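You operate a simulated robot arm through the tools that you are given. There is no shell and no other tool. Be economical: measure what you need, move in short steps, check, and stop when the job is done.

Carry out the task below with a simulated two-armed robot. There is one attempt and no reset: what you move stays moved.

JOB
Pick up the yellow can from the top of the packing bench with one hand, pass it to the other hand and put it on the stop-bar end of the drawer bench. Set down upright: can.

Only the result counts: the job must be done as asked and must still hold three seconds after the hand-in. Knocking over, shifting, dropping, spilling or breaking anything else fails it.

ROBOT AND FRAMES
Two 7-joint arms with two-finger parallel grippers on one trunk, on a base that drives. Base frame: it is fixed to the floor where the robot stands at the start and does not move with it; the origin is under the middle of the robot, x ahead of it, y to its left, z up; the surface under the hand at the start is at about z = 860. Lengths are in mm, angles in rad, forces in N, time in s.
The left shoulder is at the start at [20, 113, 1222], the right one opposite. With the tool pointing down near the work surface each hand reaches from about 220 to 600 mm from the robot's upright axis, wherever it stands, measured 20 degrees to its own side. Places, roughly: stop-bar end of the drawer bench [-2000, 800, 800]. Payload 1.57 kg a hand.
Tool frame (each hand has its own): the origin (TCP) lies between the finger pads and is the grasp point; the fingertips stand 30 mm ahead of it; z points along the fingers, y is the line along which they close. Largest opening 80 mm; finger width 17, thickness 12; the body of the gripper, 40 by 82 mm, starts 80 mm behind the TCP.
Orientation is that of the tool frame in the base frame, as a unit quaternion [w, x, y, z]. With the fingers straight down and closing along the base's y, the tool's x points along the base's -x, its y along +y and its z along -z.

CONTROLS
- The arms move only by the tool nudge_tool. It takes "left_rows", "right_rows" or both (then of equal length, played together; a hand with none holds still); each is text: rows parted by semicolons, each of 7 numbers parted by spaces: the shift along the tool's x, y, z in mm, then the turn, a rotation vector about the tool's x, y, z in rad, then the closure in counts, from 0 (fully open) to 255 (shut). In form: dx dy dz ax ay az gripper; .... A call has 1 to 12 rows; each row shifts and turns the commanded pose from where the row before left it, along the tool's axes as they then stand. Rows are played at 5 a second. More than 50 mm and 0.15 rad between two rows, or a gripper value outside its range, and nothing of the call is played. Where a pose cannot be reached the arm comes as near as it can. A force on the tool above 40 N (or 10 N above the force at the start of the call, whichever is more), or a blocked arm, ends the call early, and 0.2 s more pass. Each finger travels about 45 mm/s and halts on what it meets, pressing with about 25 N; the grip force reading is that of the motor and also rises with nothing between the fingers. The clock runs only during rows and for 0.2 s after the last one: add rows that do not move to give the fingers time. It gives the time, the measured TCP pose, the force on the tool (base axes), the opening and the grip force at its end, in the units of the frame above (readings bear some noise), with the torque about the TCP (base axes, N m) and any sound that the robot's microphone picked up.
- Cameras (640 x 400 px; columns grow to the right, rows downward): "scene" is now at [94.4, -22.1, 1344.5]; the picture's right is [-0.25, -0.97, 0.00], its down [-0.57, 0.15, -0.80] and it looks along [0.78, -0.20, -0.59] (base axes); focal length 290 px, centre (320, 200). "left" rides on the left gripper at [72, 7, -122] in its tool frame; the picture's right is [-0.09, 1.00, 0.00], its down [-0.84, -0.08, -0.54] and it looks along [-0.54, -0.05, 0.84] (tool axes); focal length 238 px, centre (320, 200). "right" rides on the right gripper at [72, -7, -122] in its tool frame; the picture's right is [0.09, 1.00, 0.00], its down [-0.84, 0.08, -0.54] and it looks along [-0.54, 0.05, 0.84] (tool axes); focal length 238 px, centre (320, 200). There is no depth. A picture from a camera that has moved, and an enlarged one, comes with that camera's place and axes in the base frame and with its lens.
- snapshot(camera): a new picture of that camera. It takes no simulated time.
- raise_lower(by): slides the trunk up (or, below 0, down) by that many mm; the arms and the scene camera ride with it, the base frame stays. It gives what a move gives, with no picture.
- roll_base(legs): drives the robot by 1 to 6 legs, each [ahead, left, turn to the left] in mm, mm and rad, along the robot's own axes; the way and the turn of a leg run together, so that a leg with both is an arc; at most 1500 mm and 3.142 rad a leg. The arms and the cameras ride along, it lands a little off, and it stops where it bumps. It gives what a move gives.
- head_to(pan, tilt): turns the head with the scene camera to pan (to the left, within 1.396 rad either way) and tilt (down, from -0.506 to 1.204), counted from straight ahead of the robot. It gives what a move gives.
- inspect(camera, box): a new picture of the part [left, top, right, bottom] of that camera's present view, enlarged. It takes no simulated time.
- finish_job(): hands the job in; it is judged then, once.

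Work in short steps. Places have to be worked out from the pictures, the camera data and where the tool is seen: move nearer, look again, correct. Check each grasp and each placing, and mend what went wrong. You have 120 turns and 108 pictures in all, those below and enlarged ones among them. Open the grippers and draw the arms clear of the work before you hand the job in, unless the task says otherwise; then end with one line.

The tools are called after "Emit:" as name(argument=value, ...) on one line, values as JSON. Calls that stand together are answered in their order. nudge_tool: Moves the arms, as the interface text tells. Its arguments: {"type":"object","properties":{"left_rows":{"type":"string"},"right_rows":{"type":"string"}},"required":[]} The other tools are called the same way: raise_lower (by) slides the trunk up or down; roll_base (legs) drives the base; head_to (pan, tilt) turns the head that bears the scene camera; snapshot (camera) takes a picture; inspect (camera, box) takes an enlarged picture of a part of a camera's view; finish_job () hands the job in.

At the start:

```text
time_s: 0.0
left_position: [400.7, 11.0, 1158.7]
left_tool_rot: [0.001, -0.001, 1.0, 0.0]
left_wrist_force: [1.1, -0.2, 0.1]
left_torque: [-0.02, 0.0, -0.02]
left_finger_gap: 79.9
left_grip_force: 0.1
right_position: [435.0, -344.1, 1083.1]
right_tool_rot: [0.0, 0.0, 1.0, -0.001]
right_wrist_force: [0.9, 0.1, 0.6]
right_torque: [-0.01, 0.0, -0.01]
right_finger_gap: 79.9
right_grip_force: 0.1
trunk travel left (down, up): [-275.0, 295.0]
robot x, y, heading: [-1.0, -1.5, 0.001]
head pan, tilt: [-0.253, 0.635]
```

scene: 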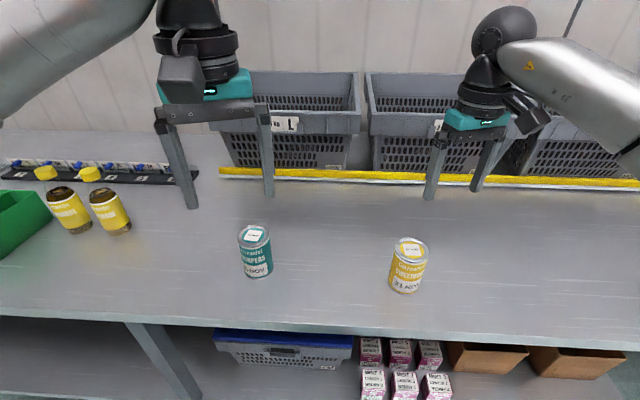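
right: 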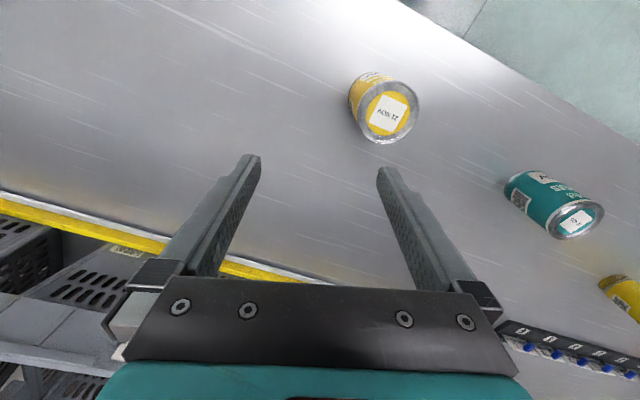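
left: 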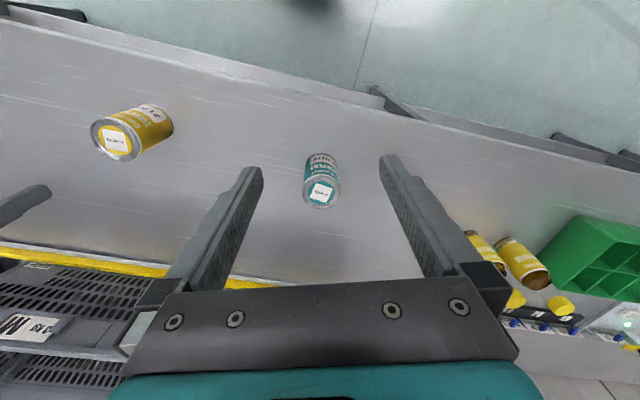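

The yellow can stands at about [418, -277], with its top near z 945. I move the right hand above it and yaw 45 deg so that the left hand can later come in across it.

Emit:
nudge_tool(right_rows="8 34 20 0 0 0 0; 9 34 20 0 0 0 0; 0 0 0 0 0 -0.131 0; 0 0 0 0 0 -0.131 0; 0 0 0 0 0 -0.131 0; 0 0 0 0 0 -0.131 0; 0 0 0 0 0 -0.131 0; 0 0 0 0 0 -0.131 0; 0 0 0 0 0 0 0")

Emit:
snapshot(camera="right")

Emit:
snapshot(camera="scene")

```text
time_s: 2.0
left_position: [400.7, 10.2, 1159.0]
left_tool_rot: [0.0, -0.001, 1.0, 0.0]
left_wrist_force: [1.2, -0.7, -0.1]
left_torque: [0.0, -0.02, -0.01]
left_finger_gap: 80.3
left_grip_force: 0.0
right_position: [417.5, -275.5, 1041.7]
right_tool_rot: [0.0, -0.258, 0.966, 0.0]
right_wrist_force: [-0.7, 0.1, -0.1]
right_torque: [-0.02, -0.02, -0.02]
right_finger_gap: 79.8
right_grip_force: 0.1
right hand out of reach, approached as far as the arm can: row 7, 8
trunk travel left (down, up): [-275.0, 295.0]
robot x, y, heading: [-1.8, -1.2, 0.004]
head pan, tilt: [-0.253, 0.635]
```

```text
104 pictures are left
camera right: at [357.9, -318.5, 1164.2], right [-0.58, 0.82, 0.0], down [0.69, 0.49, 0.54], along [0.44, 0.31, -0.84], focal length 238 px, centre (320, 200)
```

right: 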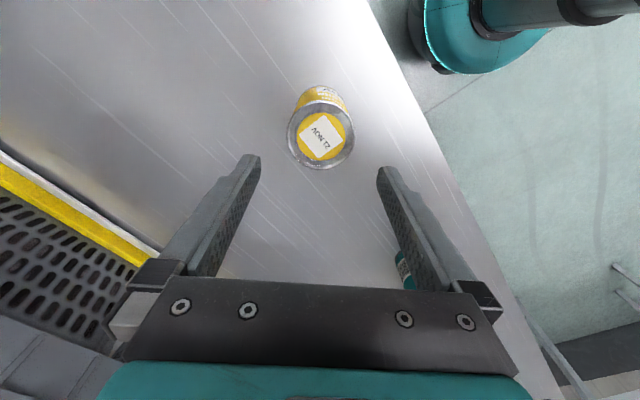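

```text
103 pictures are left
camera scene: at [94.4, -22.1, 1344.5], right [-0.25, -0.97, 0.0], down [-0.57, 0.15, -0.8], along [0.78, -0.2, -0.59], focal length 290 px, centre (320, 200)
```

scene: 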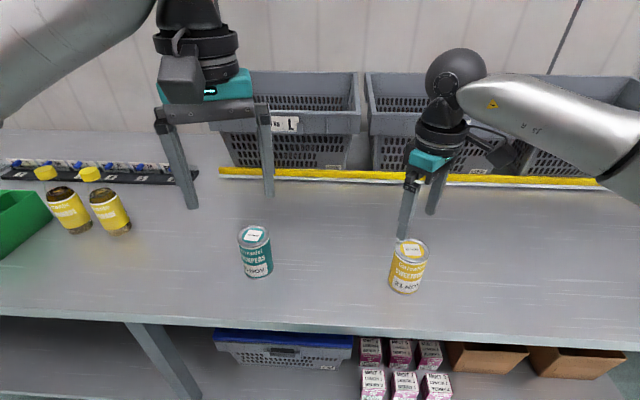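

The right hand reached a yaw of only about 30 deg, which is enough. Triangulation puts the lid centre near [412, -279, 957], so I shift 6.5 mm along tool x, lower to just above it and look again.

Emit:
nudge_tool(right_rows="6.5 0 20 0 0 0 0; 0 0 17 0 0 0 0; 0 0 0 0 0 0 0")

Emit:
snapshot(camera="right")

Emit:
inspect(camera="scene", box=[340, 150, 500, 310])

```text
time_s: 2.8
left_position: [402.6, 10.5, 1158.3]
left_tool_rot: [0.0, -0.001, 1.0, 0.001]
left_wrist_force: [0.1, 0.4, 0.0]
left_torque: [0.01, 0.0, 0.0]
left_finger_gap: 80.2
left_grip_force: 0.1
right_position: [411.5, -280.3, 1005.0]
right_tool_rot: [0.0, -0.259, 0.966, 0.0]
right_wrist_force: [0.4, 0.8, 0.2]
right_torque: [0.0, -0.01, -0.02]
right_finger_gap: 79.9
right_grip_force: 0.1
trunk travel left (down, up): [-275.0, 295.0]
robot x, y, heading: [-0.7, -2.5, 0.006]
head pan, tilt: [-0.253, 0.635]
```

```text
102 pictures are left
camera right: at [352.3, -321.8, 1127.0], right [-0.58, 0.82, 0.0], down [0.69, 0.48, 0.54], along [0.44, 0.31, -0.84], focal length 238 px, centre (320, 200)
```

right: 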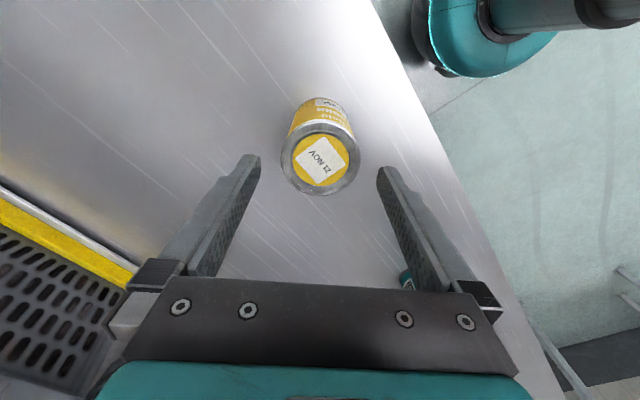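

```text
2.50 times, centred on (420, 230) of scene
camera zoom: at [94.4, -22.1, 1344.5], right [-0.25, -0.97, 0.0], down [-0.57, 0.15, -0.8], along [0.78, -0.2, -0.59], focal length 724 px, centre (70, 125)
```

zoom: 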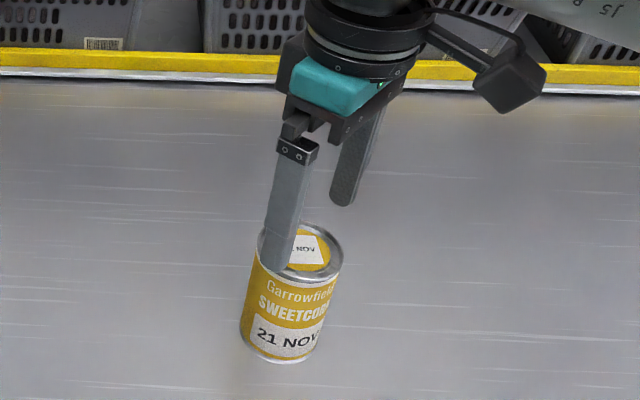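

The lid is centred between the fingers at about [412, -279.5], with its top near z 953. I lower to TCP z 930 and close.

Emit:
nudge_tool(right_rows="0 0 25 0 0 0 0; 0 0 25 0 0 0 0; 0 0 25 0 0 0 0; 0 0 0 0 0 0 0")

Emit:
snapshot(camera="right")

```text
time_s: 3.8
left_position: [400.3, 9.9, 1159.7]
left_tool_rot: [0.0, -0.001, 1.0, 0.0]
left_wrist_force: [-0.1, 0.6, 0.0]
left_torque: [0.0, -0.02, 0.0]
left_finger_gap: 79.9
left_grip_force: 0.0
right_position: [413.4, -280.0, 929.2]
right_tool_rot: [-0.001, -0.259, 0.966, 0.0]
right_wrist_force: [0.3, 0.2, 0.4]
right_torque: [-0.03, 0.0, 0.0]
right_finger_gap: 80.1
right_grip_force: 0.0
trunk travel left (down, up): [-275.0, 295.0]
robot x, y, heading: [0.9, -0.8, 0.001]
head pan, tilt: [-0.253, 0.635]
```

```text
100 pictures are left
camera right: at [352.9, -321.7, 1051.9], right [-0.58, 0.82, 0.0], down [0.69, 0.48, 0.54], along [0.44, 0.31, -0.84], focal length 238 px, centre (320, 200)
```

right: 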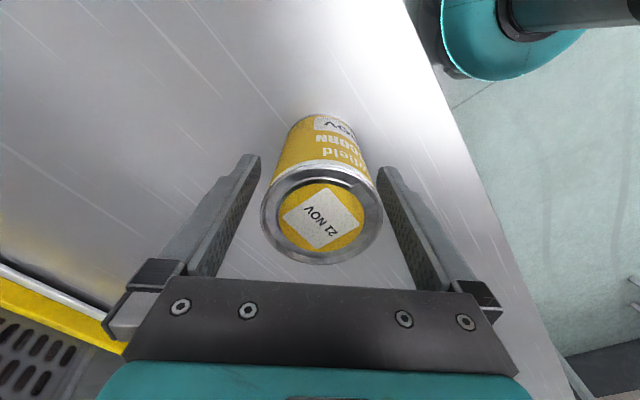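

The can is centred between the fingers, so I close the right gripper.

Emit:
nudge_tool(right_rows="0 0 0 0 0 0 255; 0 0 0 0 0 0 255; 0 0 0 0 0 0 255; 0 0 0 0 0 0 255; 0 0 0 0 0 0 255")

```text
time_s: 5.0
left_position: [401.1, 9.9, 1159.1]
left_tool_rot: [-0.001, -0.001, 1.0, 0.0]
left_wrist_force: [-0.2, -0.4, 0.3]
left_torque: [-0.02, 0.02, 0.01]
left_finger_gap: 79.9
left_grip_force: 0.1
right_position: [412.5, -280.4, 930.4]
right_tool_rot: [0.0, -0.258, 0.966, 0.0]
right_wrist_force: [0.5, 1.9, -1.1]
right_torque: [0.07, -0.09, 0.06]
right_finger_gap: 59.1
right_grip_force: 25.5
trunk travel left (down, up): [-275.0, 295.0]
robot x, y, heading: [-0.4, 0.9, -0.001]
head pan, tilt: [-0.253, 0.635]
```

The grip holds at a 59 mm gap. I lift 150 mm straight up and check.

Emit:
nudge_tool(right_rows="0 0 -20 0 0 0 255; 0 0 -30 0 0 0 255; 0 0 -35 0 0 0 255; 0 0 -35 0 0 0 255; 0 0 -30 0 0 0 255; 0 0 0 0 0 0 255")

Emit:
snapshot(camera="scene")

```text
time_s: 6.4
left_position: [400.8, 9.1, 1158.5]
left_tool_rot: [0.0, -0.001, 1.0, 0.0]
left_wrist_force: [-0.4, 0.0, -0.8]
left_torque: [0.02, 0.01, 0.0]
left_finger_gap: 80.2
left_grip_force: 0.1
right_position: [412.5, -281.0, 1081.1]
right_tool_rot: [0.0, -0.259, 0.966, 0.0]
right_wrist_force: [-0.2, -1.1, -4.0]
right_torque: [-0.01, 0.04, -0.04]
right_finger_gap: 58.9
right_grip_force: 24.5
trunk travel left (down, up): [-275.0, 295.0]
robot x, y, heading: [-1.1, -2.8, -0.001]
head pan, tilt: [-0.253, 0.635]
```

```text
99 pictures are left
camera scene: at [94.6, -22.3, 1344.5], right [-0.25, -0.97, 0.0], down [-0.58, 0.15, -0.8], along [0.78, -0.2, -0.59], focal length 290 px, centre (320, 200)
```

scene: 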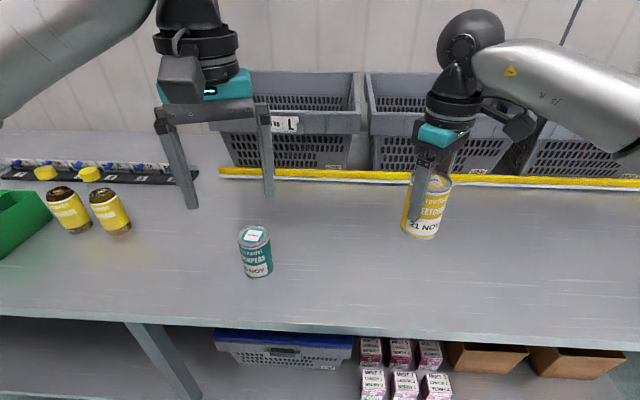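

The can is held, with a weight of about 4 N. I back away from the packing bench, lift the view and look around to the left toward the drawer bench.

Emit:
roll_base(legs=[[-450, 0, 0]])

Emit:
head_to(pan=1.396, tilt=0.4)

Emit:
snapshot(camera="scene")

```text
time_s: 9.1
left_position: [-55.0, 10.3, 1159.0]
left_tool_rot: [0.0, -0.002, 1.0, 0.0]
left_wrist_force: [-0.4, -0.6, 0.6]
left_torque: [0.0, -0.02, 0.0]
left_finger_gap: 79.9
left_grip_force: 0.2
right_position: [-43.8, -279.2, 1079.9]
right_tool_rot: [0.0, -0.259, 0.966, 0.0]
right_wrist_force: [0.0, 0.0, -3.0]
right_torque: [0.0, 0.0, 0.01]
right_finger_gap: 58.9
right_grip_force: 24.3
trunk travel left (down, up): [-275.0, 295.0]
robot x, y, heading: [-457.7, -0.2, 0.005]
head pan, tilt: [-0.253, 0.635]
```

```text
time_s: 10.8
left_position: [-53.7, 10.8, 1160.5]
left_tool_rot: [0.001, -0.001, 1.0, -0.001]
left_wrist_force: [-0.2, -0.2, 0.0]
left_torque: [-0.02, 0.0, -0.02]
left_finger_gap: 79.8
left_grip_force: 0.0
right_position: [-42.0, -279.8, 1080.3]
right_tool_rot: [0.0, -0.259, 0.966, 0.0]
right_wrist_force: [0.1, 1.3, -3.0]
right_torque: [-0.01, 0.02, 0.01]
right_finger_gap: 59.3
right_grip_force: 25.2
trunk travel left (down, up): [-275.0, 295.0]
robot x, y, heading: [-461.2, -1.1, 0.003]
head pan, tilt: [1.396, 0.4]
```

```text
98 pictures are left
camera scene: at [-429.0, 90.5, 1365.8], right [0.98, -0.17, 0.0], down [-0.07, -0.38, -0.92], along [0.16, 0.91, -0.39], focal length 290 px, centre (320, 200)
```

scene: 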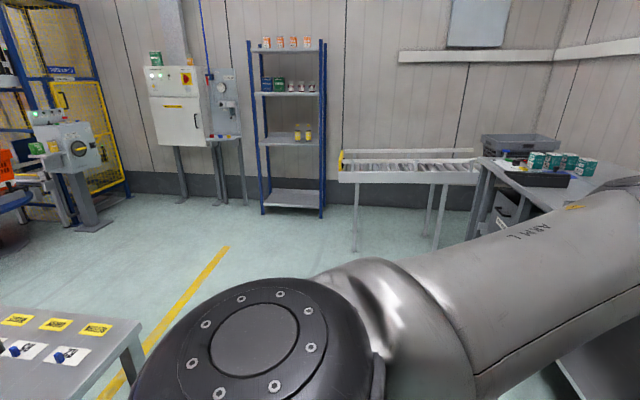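

The area is clear enough to hand over here. I move the left hand aside and start turning it to point forward-right (yaw -60 deg), perpendicular to the right hand's grip.

Emit:
nudge_tool(left_rows="15 45 0 0 0 0 0; 15 45 0 0 0 0 0; 0 0 0 0 0 0.15 0; 0 0 0 0 0 0.15 0; 0 0 0 0 0 0.15 0; 0 0 0 0 0 0.15 0; 0 0 0 0 0 0.15 0; 0 0 0 0 0 0.15 0; 0 0 0 0 0 0.147 0; 0 0 0 0 0 0 0")

Emit:
nudge_tool(left_rows="0 0 0 0 -0.131 0 0; 0 0 0 0 -0.131 0 0; 0 0 0 0 -0.131 0 0; 0 0 0 0 -0.131 0 0; 0 0 0 0 -0.131 0 0; 0 0 0 0 -0.131 0 0; 0 0 0 0 0 0 0")

Emit:
head_to(pan=0.0, tilt=0.6)

Emit:
snapshot(camera="scene")

```text
time_s: 13.0
left_position: [-84.1, 100.5, 1159.9]
left_tool_rot: [-0.001, 0.499, 0.867, 0.001]
left_wrist_force: [-1.0, 0.1, -0.9]
left_torque: [-0.03, -0.01, -0.03]
left_finger_gap: 80.0
left_grip_force: 0.1
right_position: [-44.1, -279.9, 1081.0]
right_tool_rot: [0.0, -0.259, 0.966, 0.0]
right_wrist_force: [0.1, -0.3, -3.4]
right_torque: [0.02, 0.0, -0.02]
right_finger_gap: 59.0
right_grip_force: 24.9
trunk travel left (down, up): [-275.0, 295.0]
robot x, y, heading: [-455.7, -1.0, 0.003]
head pan, tilt: [1.396, 0.4]
```

```text
time_s: 14.6
left_position: [-84.3, 100.3, 1158.8]
left_tool_rot: [0.332, 0.46, 0.801, -0.191]
left_wrist_force: [-0.6, 1.1, 0.6]
left_torque: [0.01, -0.01, 0.03]
left_finger_gap: 80.0
left_grip_force: 0.0
right_position: [-42.5, -280.3, 1080.0]
right_tool_rot: [-0.001, -0.259, 0.966, 0.0]
right_wrist_force: [0.1, 0.8, -2.9]
right_torque: [0.01, 0.03, 0.02]
right_finger_gap: 59.0
right_grip_force: 25.2
trunk travel left (down, up): [-275.0, 295.0]
robot x, y, heading: [-457.1, 3.7, -0.001]
head pan, tilt: [1.396, 0.4]
```

```text
time_s: 16.2
left_position: [-83.2, 99.9, 1160.3]
left_tool_rot: [0.333, 0.46, 0.801, -0.19]
left_wrist_force: [-0.4, 0.1, 0.3]
left_torque: [0.0, 0.01, -0.02]
left_finger_gap: 80.0
left_grip_force: 0.1
right_position: [-42.2, -278.0, 1080.0]
right_tool_rot: [0.0, -0.259, 0.966, 0.0]
right_wrist_force: [0.3, 1.2, -3.1]
right_torque: [0.03, -0.01, 0.02]
right_finger_gap: 59.1
right_grip_force: 25.5
trunk travel left (down, up): [-275.0, 295.0]
robot x, y, heading: [-455.2, -0.7, 0.005]
head pan, tilt: [0.0, 0.6]
```

```text
97 pictures are left
camera scene: at [-356.6, -0.5, 1347.6], right [0.0, -1.0, 0.0], down [-0.56, 0.0, -0.83], along [0.83, 0.0, -0.56], focal length 290 px, centre (320, 200)
```

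scene: 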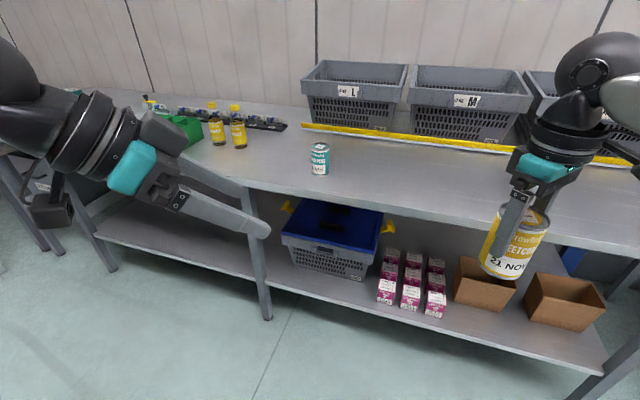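

The left hand reached its tilted pose. Next I bring the can 150 mm inward with the right hand, keeping its height.

Emit:
nudge_tool(right_rows="-18.75 32.5 0 0 0 0 255; -18.75 32.5 0 0 0 0 255; -18.75 32.5 0 0 0 0 255; -18.75 32.5 0 0 0 0 255; 0 0 0 0 0 0 255")

Emit:
snapshot(camera="left")

Emit:
snapshot(camera="scene")

```text
time_s: 17.4
left_position: [-83.0, 99.5, 1159.5]
left_tool_rot: [0.332, 0.46, 0.801, -0.191]
left_wrist_force: [0.7, -0.5, 0.1]
left_torque: [-0.01, 0.01, 0.02]
left_finger_gap: 79.9
left_grip_force: 0.1
right_position: [-43.4, -127.7, 1079.5]
right_tool_rot: [-0.002, -0.259, 0.966, -0.001]
right_wrist_force: [-1.2, 0.6, -3.5]
right_torque: [-0.04, 0.01, 0.02]
right_finger_gap: 59.1
right_grip_force: 25.4
trunk travel left (down, up): [-275.0, 295.0]
robot x, y, heading: [-452.7, 4.2, 0.005]
head pan, tilt: [0.0, 0.6]
```

```text
96 pictures are left
camera left: at [-147.2, 222.3, 1195.2], right [0.89, 0.45, 0.06], down [0.04, -0.22, 0.98], along [0.45, -0.87, -0.21], focal length 238 px, centre (320, 200)
```

left: 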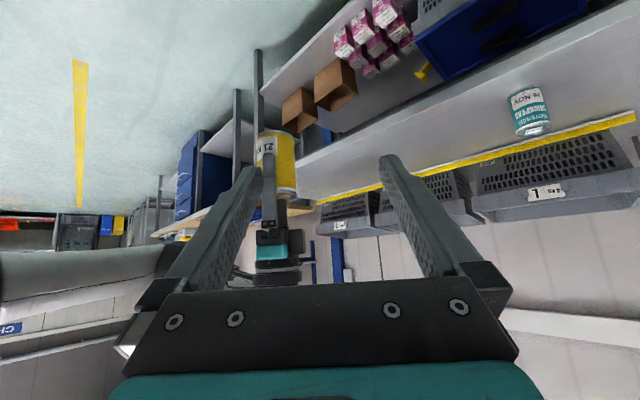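

```text
95 pictures are left
camera scene: at [-356.7, -0.9, 1347.6], right [0.0, -1.0, 0.0], down [-0.56, 0.0, -0.83], along [0.83, 0.0, -0.56], focal length 290 px, centre (320, 200)
```

scene: 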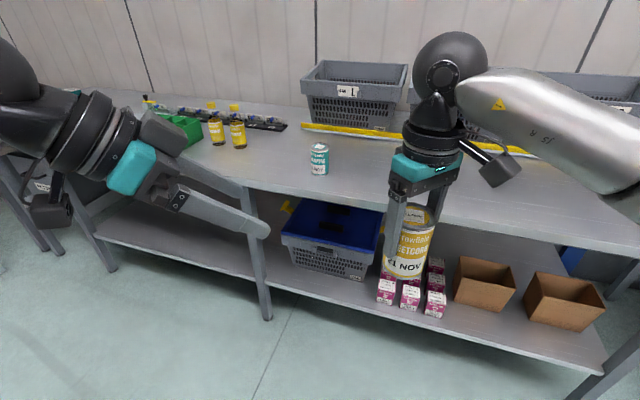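

The can is visible ahead between the left fingers. I line the left hand up laterally on its grasp axis and approach to about 120 mm short.

Emit:
nudge_tool(left_rows="-25 -26 20 0 0 0 0; -25 -26 20 0 0 0 0; -26 -27 20 0 0 0 0; 0 0 50 0 0 0 0; 0 0 0 0 0 0 0")

Emit:
snapshot(camera="left")

Emit:
snapshot(camera="scene")

```text
time_s: 18.6
left_position: [-86.6, -52.5, 1135.2]
left_tool_rot: [0.332, 0.461, 0.8, -0.192]
left_wrist_force: [-0.7, 0.7, -0.5]
left_torque: [0.0, -0.04, 0.0]
left_finger_gap: 79.9
left_grip_force: 0.0
right_position: [-43.1, -129.5, 1080.9]
right_tool_rot: [0.001, -0.259, 0.966, 0.0]
right_wrist_force: [0.0, 0.4, -2.5]
right_torque: [0.0, 0.01, 0.02]
right_finger_gap: 59.1
right_grip_force: 24.7
trunk travel left (down, up): [-275.0, 295.0]
robot x, y, heading: [-459.9, -3.9, 0.005]
head pan, tilt: [0.0, 0.6]
```

```text
94 pictures are left
camera left: at [-149.9, 69.4, 1171.5], right [0.89, 0.45, 0.07], down [0.04, -0.22, 0.98], along [0.45, -0.87, -0.21], focal length 238 px, centre (320, 200)
```

left: 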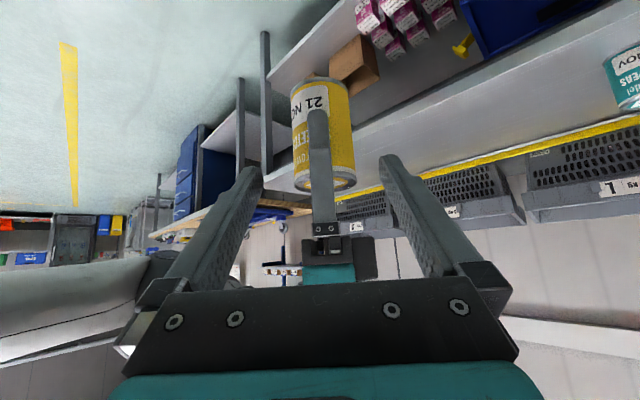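

```text
93 pictures are left
camera scene: at [-356.8, -0.4, 1347.6], right [0.0, -1.0, 0.0], down [-0.56, 0.0, -0.83], along [0.83, 0.0, -0.56], focal length 290 px, centre (320, 200)
```

scene: 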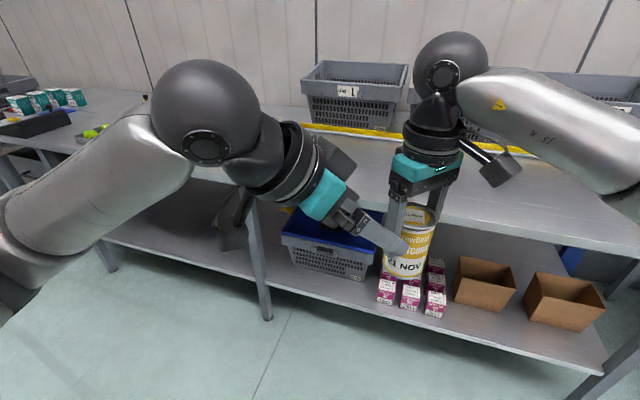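

Lateral alignment is good. I advance the remaining 121 mm along the tool axis with open fingers.

Emit:
nudge_tool(left_rows="-1 0 30 0 0 0 0; -1 0 30 0 0 0 0; -1 0 30 0 0 0 0; 0 0 31 0 0 0 0; 0 0 0 0 0 0 0")

Emit:
snapshot(camera="left")

Emit:
snapshot(camera="scene")

```text
time_s: 19.6
left_position: [-46.7, -121.8, 1062.9]
left_tool_rot: [0.336, 0.462, 0.798, -0.192]
left_wrist_force: [-3.5, 4.7, -0.8]
left_torque: [-0.41, -0.28, -0.02]
left_finger_gap: 80.2
left_grip_force: 0.1
right_position: [-40.1, -139.0, 1076.7]
right_tool_rot: [-0.003, -0.247, 0.969, -0.01]
right_wrist_force: [4.3, -4.7, -1.4]
right_torque: [0.34, 0.31, -0.03]
right_finger_gap: 59.1
right_grip_force: 25.0
trunk travel left (down, up): [-275.0, 295.0]
robot x, y, heading: [-454.3, -2.0, -0.0]
head pan, tilt: [0.0, 0.6]
stopped in row 4 (right hand): the force on the tool passed its limit at 58 N (the readings are from after the stop); the commanded pose is now the measured one
```

```text
92 pictures are left
camera left: at [-108.9, 0.6, 1097.8], right [0.89, 0.44, 0.07], down [0.03, -0.21, 0.98], along [0.45, -0.87, -0.2], focal length 238 px, centre (320, 200)
```

left: 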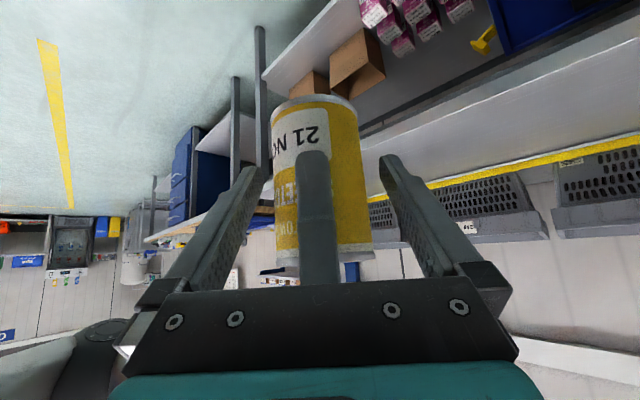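

```text
91 pictures are left
camera scene: at [-356.6, -0.7, 1347.6], right [0.0, -1.0, 0.0], down [-0.57, 0.0, -0.82], along [0.82, 0.0, -0.57], focal length 290 px, centre (320, 200)
```

scene: 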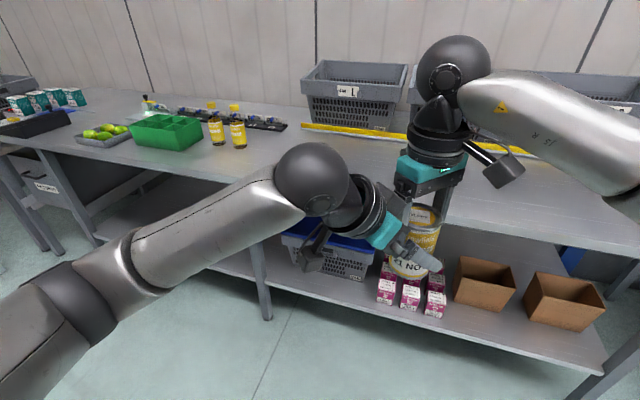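

The left palm touched the right hand's near finger, because 45 deg is too steep. I back the left hand off, flatten it to about 30 deg below horizontal, and check.

Emit:
nudge_tool(left_rows="0 0 -30 0 0 0 0; 0 0 -40 0 0 0 0; 0 0 -30 0 0 0 0; 0 0 0 0 -0.13 0 0; 0 0 0 0 -0.13 0 0; 0 0 0 0 0 0 0")

Emit:
snapshot(camera="left")

Emit:
snapshot(camera="scene")

```text
time_s: 21.0
left_position: [-81.8, -61.3, 1132.3]
left_tool_rot: [0.439, 0.432, 0.747, -0.251]
left_wrist_force: [-0.1, -1.0, 0.4]
left_torque: [0.0, 0.0, 0.06]
left_finger_gap: 80.1
left_grip_force: 0.0
right_position: [-39.7, -138.7, 1075.8]
right_tool_rot: [-0.004, -0.248, 0.969, -0.009]
right_wrist_force: [-0.3, 0.6, -2.3]
right_torque: [-0.02, 0.01, 0.02]
right_finger_gap: 59.2
right_grip_force: 25.2
trunk travel left (down, up): [-275.0, 295.0]
robot x, y, heading: [-450.4, 2.5, 0.002]
head pan, tilt: [0.0, 0.6]
```

```text
90 pictures are left
camera left: at [-146.3, 66.0, 1130.9], right [0.88, 0.46, 0.08], down [-0.1, 0.01, 0.99], along [0.46, -0.89, 0.06], focal length 238 px, centre (320, 200)
```

left: 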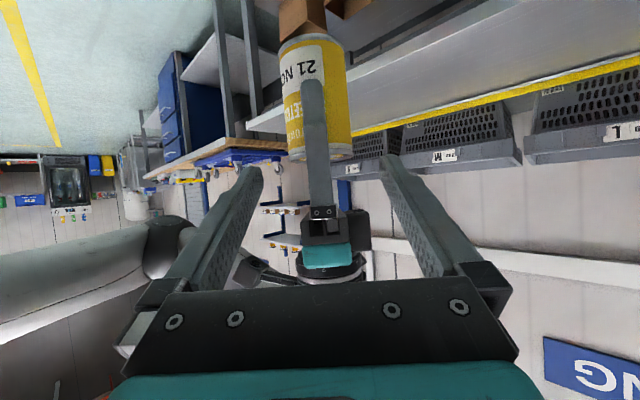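

```text
89 pictures are left
camera scene: at [-356.5, -0.6, 1347.6], right [0.0, -1.0, 0.0], down [-0.57, 0.0, -0.82], along [0.82, 0.0, -0.57], focal length 290 px, centre (320, 200)
```

scene: 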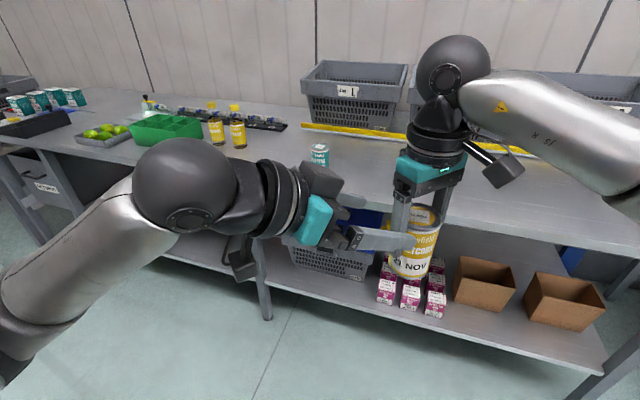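

Right hand is tilted about 1 deg, which I correct. I then shift the left hand down its tool x and approach to 12 mm short of the can axis, with the grip below the right fingers' centre.

Emit:
nudge_tool(left_rows="12 -1 0 0 0 0 0; 12 -1 10 0 0 0 0; 0 0 30 0 0 0 0; 0 0 30 0 0 0 0; 0 0 20 0 0 0 0; 0 0 0 0 0 0 0", right_rows="0 0 0 -0.015 -0.012 0 255; 0 0 0 0 0 0 255; 0 0 0 0 0 0 255; 0 0 0 0 0 0 255; 0 0 0 0 0 0 255; 0 0 0 0 0 0 255")

Emit:
snapshot(camera="left")

Emit:
inspect(camera="scene", box=[260, 120, 500, 320])

```text
time_s: 22.4
left_position: [-49.1, -119.5, 1067.3]
left_tool_rot: [0.438, 0.432, 0.748, -0.25]
left_wrist_force: [-0.1, -0.8, 0.1]
left_torque: [-0.01, 0.04, -0.02]
left_finger_gap: 80.1
left_grip_force: 0.1
right_position: [-39.9, -137.6, 1077.2]
right_tool_rot: [0.001, -0.248, 0.969, -0.001]
right_wrist_force: [0.1, 0.6, -3.1]
right_torque: [0.05, 0.02, 0.03]
right_finger_gap: 59.0
right_grip_force: 24.8
trunk travel left (down, up): [-275.0, 295.0]
robot x, y, heading: [-455.1, -1.4, 0.0]
head pan, tilt: [0.0, 0.6]
```

```text
88 pictures are left
camera left: at [-114.2, 6.9, 1065.6], right [0.88, 0.46, 0.08], down [-0.1, 0.01, 0.99], along [0.46, -0.89, 0.06], focal length 238 px, centre (320, 200)
```

left: 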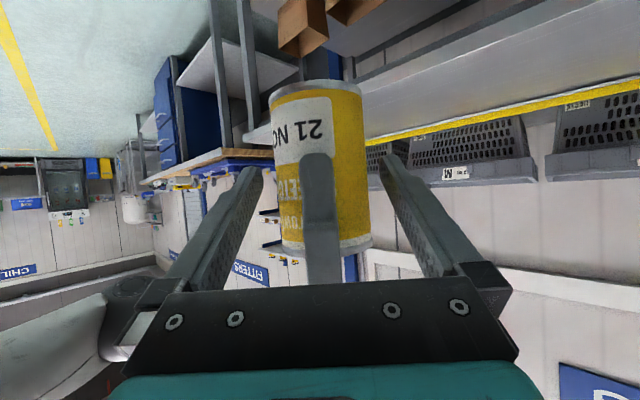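

```text
2.00 times, centred on (380, 220) of scene
camera zoom: at [-356.7, -0.4, 1347.6], right [0.0, -1.0, 0.0], down [-0.57, 0.0, -0.82], along [0.82, 0.0, -0.57], focal length 579 px, centre (200, 160)
```

zoom: 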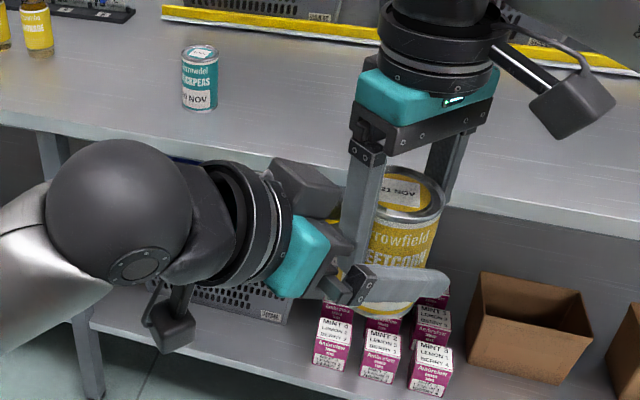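

No contact so far and about 20 mm short of the axis. I advance 9 mm more, then close the left hand.

Emit:
nudge_tool(left_rows="0 0 5 0 0 0 0; 0 0 4 0 0 0 0; 0 0 0 0 0 0 0")

```text
time_s: 23.2
left_position: [-44.9, -126.4, 1063.3]
left_tool_rot: [0.437, 0.433, 0.747, -0.251]
left_wrist_force: [-0.8, -0.2, -0.4]
left_torque: [-0.02, -0.02, -0.01]
left_finger_gap: 80.1
left_grip_force: 0.0
right_position: [-40.6, -137.5, 1077.1]
right_tool_rot: [0.001, -0.248, 0.969, -0.001]
right_wrist_force: [0.0, -0.6, -3.8]
right_torque: [0.02, 0.01, 0.01]
right_finger_gap: 58.9
right_grip_force: 24.7
trunk travel left (down, up): [-275.0, 295.0]
robot x, y, heading: [-453.2, -1.1, 0.005]
head pan, tilt: [0.0, 0.6]
```

Still free. I correct 1.5 mm laterally and close the left fingers.

Emit:
nudge_tool(left_rows="0 -1.5 0 0 0 0 0; 0 0 0 0 0 0 255; 0 0 0 0 0 0 255; 0 0 0 0 0 0 255; 0 0 0 0 0 0 255; 0 0 0 0 0 0 255")

Emit:
snapshot(camera="left")

```text
time_s: 24.6
left_position: [-45.0, -126.6, 1063.8]
left_tool_rot: [0.438, 0.431, 0.748, -0.249]
left_wrist_force: [15.3, 2.7, -0.3]
left_torque: [-0.1, 0.1, 0.23]
left_finger_gap: 59.3
left_grip_force: 25.2
right_position: [-40.9, -139.0, 1076.7]
right_tool_rot: [0.0, -0.248, 0.969, 0.0]
right_wrist_force: [-14.2, -2.6, 0.2]
right_torque: [0.13, 0.16, 0.0]
right_finger_gap: 59.2
right_grip_force: 25.1
trunk travel left (down, up): [-275.0, 295.0]
robot x, y, heading: [-452.7, -1.2, 0.0]
head pan, tilt: [0.0, 0.6]
```

```text
86 pictures are left
camera left: at [-110.9, 0.5, 1061.7], right [0.88, 0.46, 0.09], down [-0.1, 0.01, 0.99], along [0.46, -0.89, 0.06], focal length 238 px, centre (320, 200)
```

left: 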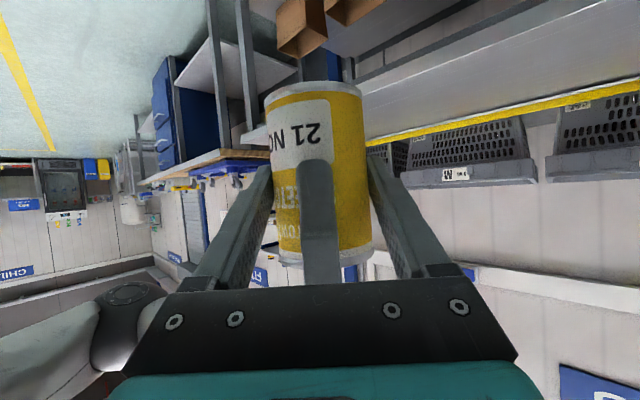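

Both hands hold the can with about 15 N of lateral preload. I relieve that by moving the left hand slightly along +y.

Emit:
nudge_tool(left_rows="0 1.2 0 0 0 0 255; 0 0 0 0 0 0 255")

```text
time_s: 25.2
left_position: [-45.4, -126.4, 1062.9]
left_tool_rot: [0.438, 0.433, 0.747, -0.25]
left_wrist_force: [15.1, 3.5, 1.1]
left_torque: [0.12, 0.07, 0.23]
left_finger_gap: 59.2
left_grip_force: 25.3
right_position: [-41.0, -138.9, 1076.6]
right_tool_rot: [0.001, -0.249, 0.969, -0.001]
right_wrist_force: [-14.9, -2.9, -0.6]
right_torque: [-0.14, 0.16, 0.02]
right_finger_gap: 58.9
right_grip_force: 24.7
trunk travel left (down, up): [-275.0, 295.0]
robot x, y, heading: [-460.1, -0.2, 0.004]
head pan, tilt: [0.0, 0.6]
```

The force barely changed, so I release the right hand by opening it only partly (gap about 67), because the left palm is close to its near finger.

Emit:
nudge_tool(right_rows="0 0 0 0 0 0 42; 0 0 0 0 0 0 42; 0 0 0 0 0 0 42", left_rows="0 0 0 0 0 0 255; 0 0 0 0 0 0 255; 0 0 0 0 0 0 255")

Emit:
inspect(camera="scene", box=[260, 120, 500, 320])

Emit:
snapshot(camera="right")

```text
time_s: 26.0
left_position: [-46.4, -127.6, 1063.7]
left_tool_rot: [0.438, 0.432, 0.747, -0.251]
left_wrist_force: [0.0, 0.3, 0.2]
left_torque: [0.02, 0.01, 0.01]
left_finger_gap: 58.9
left_grip_force: 25.2
right_position: [-40.6, -137.8, 1076.3]
right_tool_rot: [0.002, -0.248, 0.969, 0.0]
right_wrist_force: [0.6, -0.4, -0.6]
right_torque: [-0.02, 0.0, -0.04]
right_finger_gap: 67.0
right_grip_force: 0.0
trunk travel left (down, up): [-275.0, 295.0]
robot x, y, heading: [-455.0, 0.8, 0.007]
head pan, tilt: [0.0, 0.6]
```

```text
2.00 times, centred on (380, 220) of scene
camera zoom: at [-356.6, -0.5, 1347.6], right [0.0, -1.0, 0.0], down [-0.57, 0.0, -0.82], along [0.82, 0.0, -0.57], focal length 579 px, centre (200, 160)
```

zoom: 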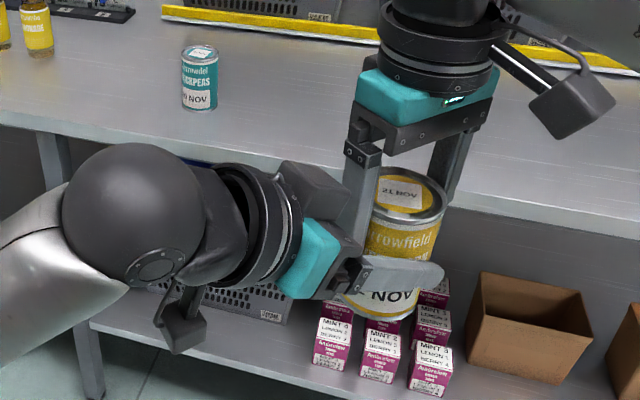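

```text
84 pictures are left
camera right: at [-101.1, -178.0, 1199.4], right [-0.56, 0.83, 0.0], down [0.7, 0.47, 0.54], along [0.45, 0.3, -0.84], focal length 238 px, centre (320, 200)
```

right: 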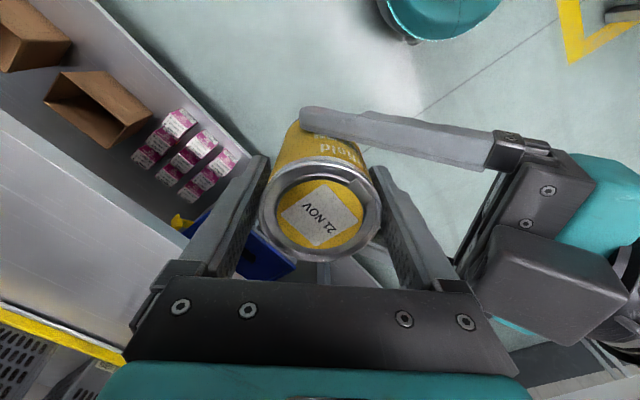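

The left hand holds the can and the right is free with a 67 mm gap. I raise the right hand straight up.

Emit:
nudge_tool(right_rows="0 0 -15 0 0 0 42; 0 0 -25 0 0 0 42; 0 0 -30 0 0 0 42; 0 0 -30 0 0 0 42; 0 0 -30 0 0 0 42; 0 0 0 0 0 0 42")

Emit:
snapshot(camera="scene")

Emit:
snapshot(camera="left")

```text
time_s: 27.4
left_position: [-46.5, -125.3, 1063.9]
left_tool_rot: [0.437, 0.433, 0.747, -0.251]
left_wrist_force: [-0.4, -0.1, 0.4]
left_torque: [0.04, 0.04, 0.05]
left_finger_gap: 59.0
left_grip_force: 25.0
right_position: [-40.8, -137.4, 1206.5]
right_tool_rot: [0.001, -0.247, 0.969, 0.0]
right_wrist_force: [0.1, -0.2, 0.6]
right_torque: [0.01, 0.0, -0.01]
right_finger_gap: 66.9
right_grip_force: 0.0
trunk travel left (down, up): [-275.0, 295.0]
robot x, y, heading: [-454.4, 3.6, -0.003]
head pan, tilt: [0.0, 0.6]
```

```text
83 pictures are left
camera scene: at [-356.5, -0.6, 1347.5], right [0.0, -1.0, 0.0], down [-0.57, 0.0, -0.82], along [0.82, 0.0, -0.57], focal length 290 px, centre (320, 200)
```

scene: 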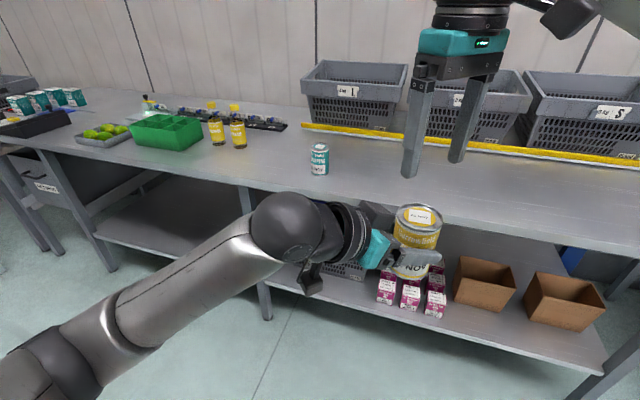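

```text
82 pictures are left
camera left: at [-110.8, 0.3, 1061.5], right [0.88, 0.46, 0.08], down [-0.1, 0.01, 0.99], along [0.46, -0.89, 0.06], focal length 238 px, centre (320, 200)
```

left: 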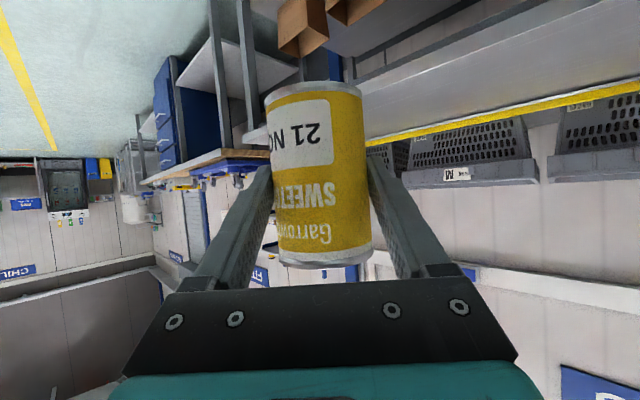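

The left hand alone now holds the can; its bottom is about 54 mm below the left TCP. I turn left in place to see the drawer bench.

Emit:
roll_base(legs=[[0, 0, 1.2]])

Emit:
head_to(pan=1.0, tilt=0.45)

Emit:
snapshot(camera="scene")

```text
time_s: 30.8
left_position: [-191.5, 337.3, 1063.1]
left_tool_rot: [0.502, -0.068, 0.861, 0.042]
left_wrist_force: [0.7, 0.0, -0.4]
left_torque: [-0.01, 0.01, 0.0]
left_finger_gap: 58.8
left_grip_force: 24.9
right_position: [-179.8, 338.8, 1206.7]
right_tool_rot: [-0.001, 0.753, -0.658, 0.0]
right_wrist_force: [0.8, -0.1, -0.4]
right_torque: [-0.05, 0.0, -0.02]
right_finger_gap: 67.0
right_grip_force: 0.1
trunk travel left (down, up): [-275.0, 295.0]
robot x, y, heading: [-452.4, 1.0, 1.209]
head pan, tilt: [0.0, 0.6]
```

```text
time_s: 32.0
left_position: [-191.7, 337.7, 1063.1]
left_tool_rot: [0.504, -0.068, 0.86, 0.042]
left_wrist_force: [0.1, 0.5, -0.4]
left_torque: [0.01, 0.07, 0.01]
left_finger_gap: 59.1
left_grip_force: 25.2
right_position: [-178.9, 337.8, 1205.8]
right_tool_rot: [-0.002, 0.753, -0.658, 0.001]
right_wrist_force: [-0.1, 0.0, 0.3]
right_torque: [0.03, 0.04, -0.05]
right_finger_gap: 66.7
right_grip_force: 0.0
trunk travel left (down, up): [-275.0, 295.0]
robot x, y, heading: [-457.1, -1.4, 1.206]
head pan, tilt: [1.0, 0.45]
```

```text
81 pictures are left
camera scene: at [-506.1, 82.9, 1361.1], right [0.8, 0.59, 0.0], down [0.26, -0.35, -0.9], along [-0.53, 0.72, -0.44], focal length 290 px, centre (320, 200)
```

scene: 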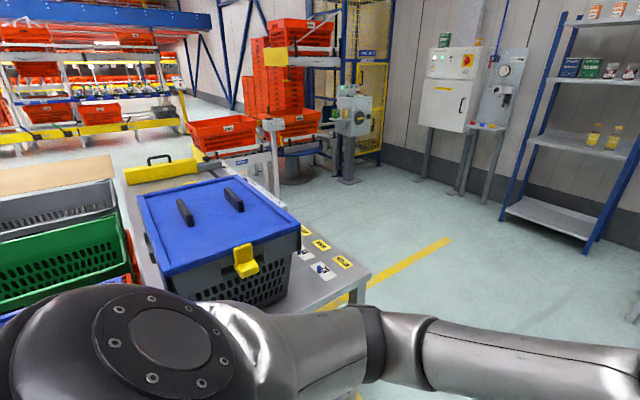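

The yellow stop bar is visible at about [-2000, 760], the far end of this bench. I turn further left to see the way and the bench.

Emit:
roll_base(legs=[[0, 0, 1.2]])

Emit:
head_to(pan=0.0, tilt=0.45)

Emit:
snapshot(camera="scene")

```text
time_s: 35.4
left_position: [-674.2, 366.1, 1062.7]
left_tool_rot: [0.392, -0.541, 0.673, 0.318]
left_wrist_force: [-0.7, 0.1, -0.3]
left_torque: [-0.02, 0.01, 0.04]
left_finger_gap: 59.2
left_grip_force: 24.9
right_position: [-669.8, 379.9, 1206.9]
right_tool_rot: [-0.001, 0.993, -0.116, -0.001]
right_wrist_force: [-0.3, 0.8, 0.3]
right_torque: [0.03, -0.01, -0.01]
right_finger_gap: 67.1
right_grip_force: 0.1
trunk travel left (down, up): [-275.0, 295.0]
robot x, y, heading: [-454.9, -0.6, 2.408]
head pan, tilt: [1.0, 0.45]
```

```text
time_s: 36.7
left_position: [-673.6, 367.5, 1063.2]
left_tool_rot: [0.392, -0.542, 0.672, 0.318]
left_wrist_force: [0.2, 0.0, 0.3]
left_torque: [0.0, -0.03, -0.01]
left_finger_gap: 59.1
left_grip_force: 25.3
right_position: [-671.5, 380.6, 1206.6]
right_tool_rot: [-0.001, 0.993, -0.117, 0.0]
right_wrist_force: [-0.1, -0.6, 0.0]
right_torque: [-0.01, -0.02, 0.0]
right_finger_gap: 66.3
right_grip_force: 0.1
trunk travel left (down, up): [-275.0, 295.0]
robot x, y, heading: [-454.0, 4.9, 2.409]
head pan, tilt: [0.0, 0.45]
```

```text
80 pictures are left
camera scene: at [-531.0, 67.8, 1361.1], right [0.67, 0.74, 0.0], down [0.32, -0.29, -0.9], along [-0.67, 0.6, -0.44], focal length 290 px, centre (320, 200)
```

scene: 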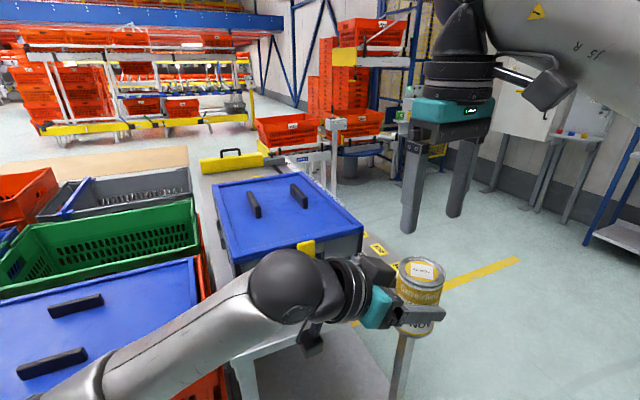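

I judge the bench to run from its near end at about (-850, 445) to the stop bar at about (-2030, 770). Totes crowd its near side and the far (+y) side is open floor. I go around the near end: first turn and drive along its end, then look down the open side.

Emit:
roll_base(legs=[[0, 0, -1.117], [0, -100, 0], [1150, 0, 0]])

Emit:
head_to(pan=1.39, tilt=0.35)

Emit:
snapshot(camera="scene")

```text
time_s: 46.1
left_position: [182.6, 1446.0, 1062.7]
left_tool_rot: [0.5, -0.108, 0.857, 0.064]
left_wrist_force: [0.1, 0.7, 0.2]
left_torque: [-0.03, 0.07, -0.01]
left_finger_gap: 58.8
left_grip_force: 25.1
right_position: [195.3, 1449.6, 1206.5]
right_tool_rot: [0.0, 0.783, -0.622, 0.0]
right_wrist_force: [0.1, 0.2, -0.5]
right_torque: [0.01, -0.02, 0.01]
right_finger_gap: 66.8
right_grip_force: 0.0
trunk travel left (down, up): [-275.0, 295.0]
robot x, y, heading: [-47.9, 1083.7, 1.304]
head pan, tilt: [0.0, 0.45]
```

```text
time_s: 47.6
left_position: [182.6, 1445.7, 1062.4]
left_tool_rot: [0.5, -0.108, 0.857, 0.064]
left_wrist_force: [0.1, 0.3, -0.6]
left_torque: [0.0, 0.0, -0.02]
left_finger_gap: 59.2
left_grip_force: 25.0
right_position: [194.9, 1449.3, 1206.5]
right_tool_rot: [-0.002, 0.783, -0.622, -0.001]
right_wrist_force: [0.3, -0.1, 0.1]
right_torque: [0.01, -0.02, -0.02]
right_finger_gap: 66.8
right_grip_force: 0.0
trunk travel left (down, up): [-275.0, 295.0]
robot x, y, heading: [-46.1, 1081.8, 1.3]
head pan, tilt: [1.389, 0.351]
```

```text
79 pictures are left
camera scene: at [-129.9, 1136.7, 1370.4], right [0.44, 0.9, 0.0], down [0.31, -0.15, -0.94], along [-0.84, 0.41, -0.34], focal length 290 px, centre (320, 200)
```

scene: 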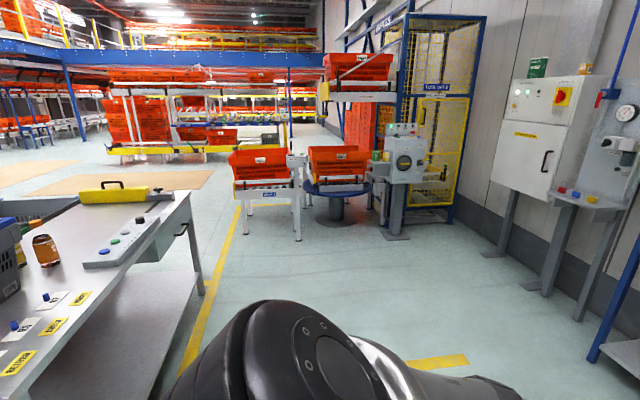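

The open side is clear. The bench edge runs along direction (-0.949, 0.316); the stop bar is near u≈2110, and there is a control strip along the edge. I turn to face along the bench, drive ahead and look closer.

Emit:
roll_base(legs=[[0, 0, 1.52], [1150, 0, 0]])

Emit:
head_to(pan=0.7, tilt=0.55)

Emit:
snapshot(camera="scene")

```text
time_s: 57.2
left_position: [-1489.9, 1707.2, 1062.3]
left_tool_rot: [-0.318, 0.667, -0.548, -0.391]
left_wrist_force: [-1.0, 0.4, -0.4]
left_torque: [-0.02, 0.02, -0.02]
left_finger_gap: 58.6
left_grip_force: 24.9
right_position: [-1491.6, 1719.4, 1206.2]
right_tool_rot: [0.0, 0.996, 0.086, -0.001]
right_wrist_force: [-0.1, -0.4, -0.3]
right_torque: [-0.03, -0.01, -0.03]
right_finger_gap: 66.8
right_grip_force: 0.1
trunk travel left (down, up): [-275.0, 295.0]
robot x, y, heading: [-1143.4, 1454.5, 2.818]
head pan, tilt: [1.389, 0.351]
```

```text
time_s: 58.3
left_position: [-1488.6, 1707.6, 1062.9]
left_tool_rot: [-0.319, 0.667, -0.549, -0.39]
left_wrist_force: [0.2, -1.2, -0.5]
left_torque: [-0.03, 0.02, 0.0]
left_finger_gap: 59.0
left_grip_force: 25.1
right_position: [-1491.0, 1720.1, 1207.3]
right_tool_rot: [-0.002, 0.996, 0.087, -0.001]
right_wrist_force: [0.2, 0.4, -0.6]
right_torque: [-0.01, -0.03, -0.01]
right_finger_gap: 66.7
right_grip_force: 0.2
trunk travel left (down, up): [-275.0, 295.0]
robot x, y, heading: [-1144.6, 1455.2, 2.819]
head pan, tilt: [0.7, 0.55]
```

```text
78 pictures are left
camera scene: at [-1236.8, 1426.8, 1352.1], right [-0.37, 0.93, 0.0], down [0.49, 0.19, -0.85], along [-0.79, -0.31, -0.52], focal length 290 px, centre (320, 200)
```

scene: 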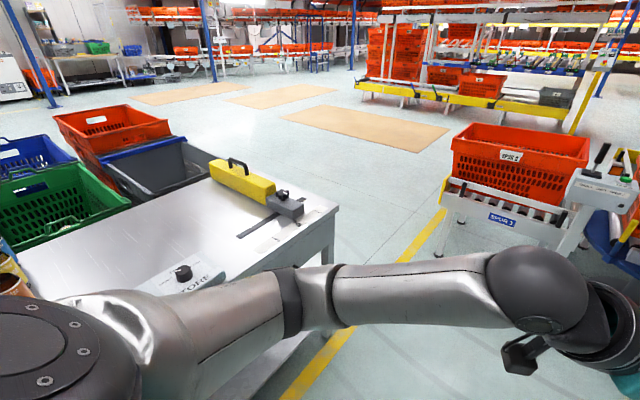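

The area before the stop bar is clear, with the bar near u 2140-2180. I turn to face the bench and strafe right to stand in front of it.

Emit:
roll_base(legs=[[0, 0, 1.571], [0, -480, 0]])

Emit:
head_to(pan=-0.1, tilt=0.6)

Emit:
snapshot(camera="scene")

```text
time_s: 65.0
left_position: [-1843.8, 1253.5, 1062.2]
left_tool_rot: [0.055, 0.859, 0.091, -0.501]
left_wrist_force: [-0.3, -0.3, -0.6]
left_torque: [0.0, -0.06, -0.02]
left_finger_gap: 58.9
left_grip_force: 25.2
right_position: [-1855.6, 1252.0, 1205.9]
right_tool_rot: [0.001, 0.637, 0.771, -0.001]
right_wrist_force: [0.1, -0.1, 1.2]
right_torque: [0.02, -0.03, 0.02]
right_finger_gap: 66.5
right_grip_force: 0.0
trunk travel left (down, up): [-275.0, 295.0]
robot x, y, heading: [-1598.5, 1603.4, -1.879]
head pan, tilt: [0.7, 0.55]
```

```text
time_s: 66.1
left_position: [-1842.1, 1254.7, 1063.0]
left_tool_rot: [0.055, 0.859, 0.091, -0.501]
left_wrist_force: [1.3, -0.2, 0.0]
left_torque: [0.01, -0.07, -0.02]
left_finger_gap: 58.9
left_grip_force: 24.9
right_position: [-1855.8, 1252.1, 1206.9]
right_tool_rot: [0.0, 0.637, 0.771, -0.002]
right_wrist_force: [0.6, 0.3, 1.3]
right_torque: [-0.01, 0.01, 0.0]
right_finger_gap: 66.9
right_grip_force: 0.0
trunk travel left (down, up): [-275.0, 295.0]
robot x, y, heading: [-1598.2, 1603.9, -1.877]
head pan, tilt: [-0.099, 0.6]
```

```text
77 pictures are left
camera scene: at [-1636.3, 1512.7, 1347.6], right [-0.92, 0.4, 0.0], down [0.22, 0.52, -0.82], along [-0.33, -0.76, -0.57], focal length 290 px, centre (320, 200)
```

scene: 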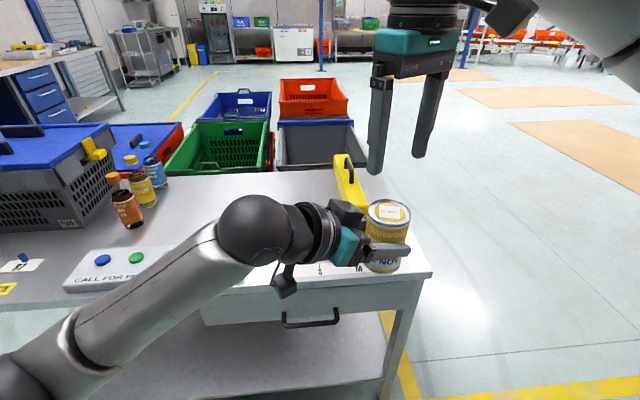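

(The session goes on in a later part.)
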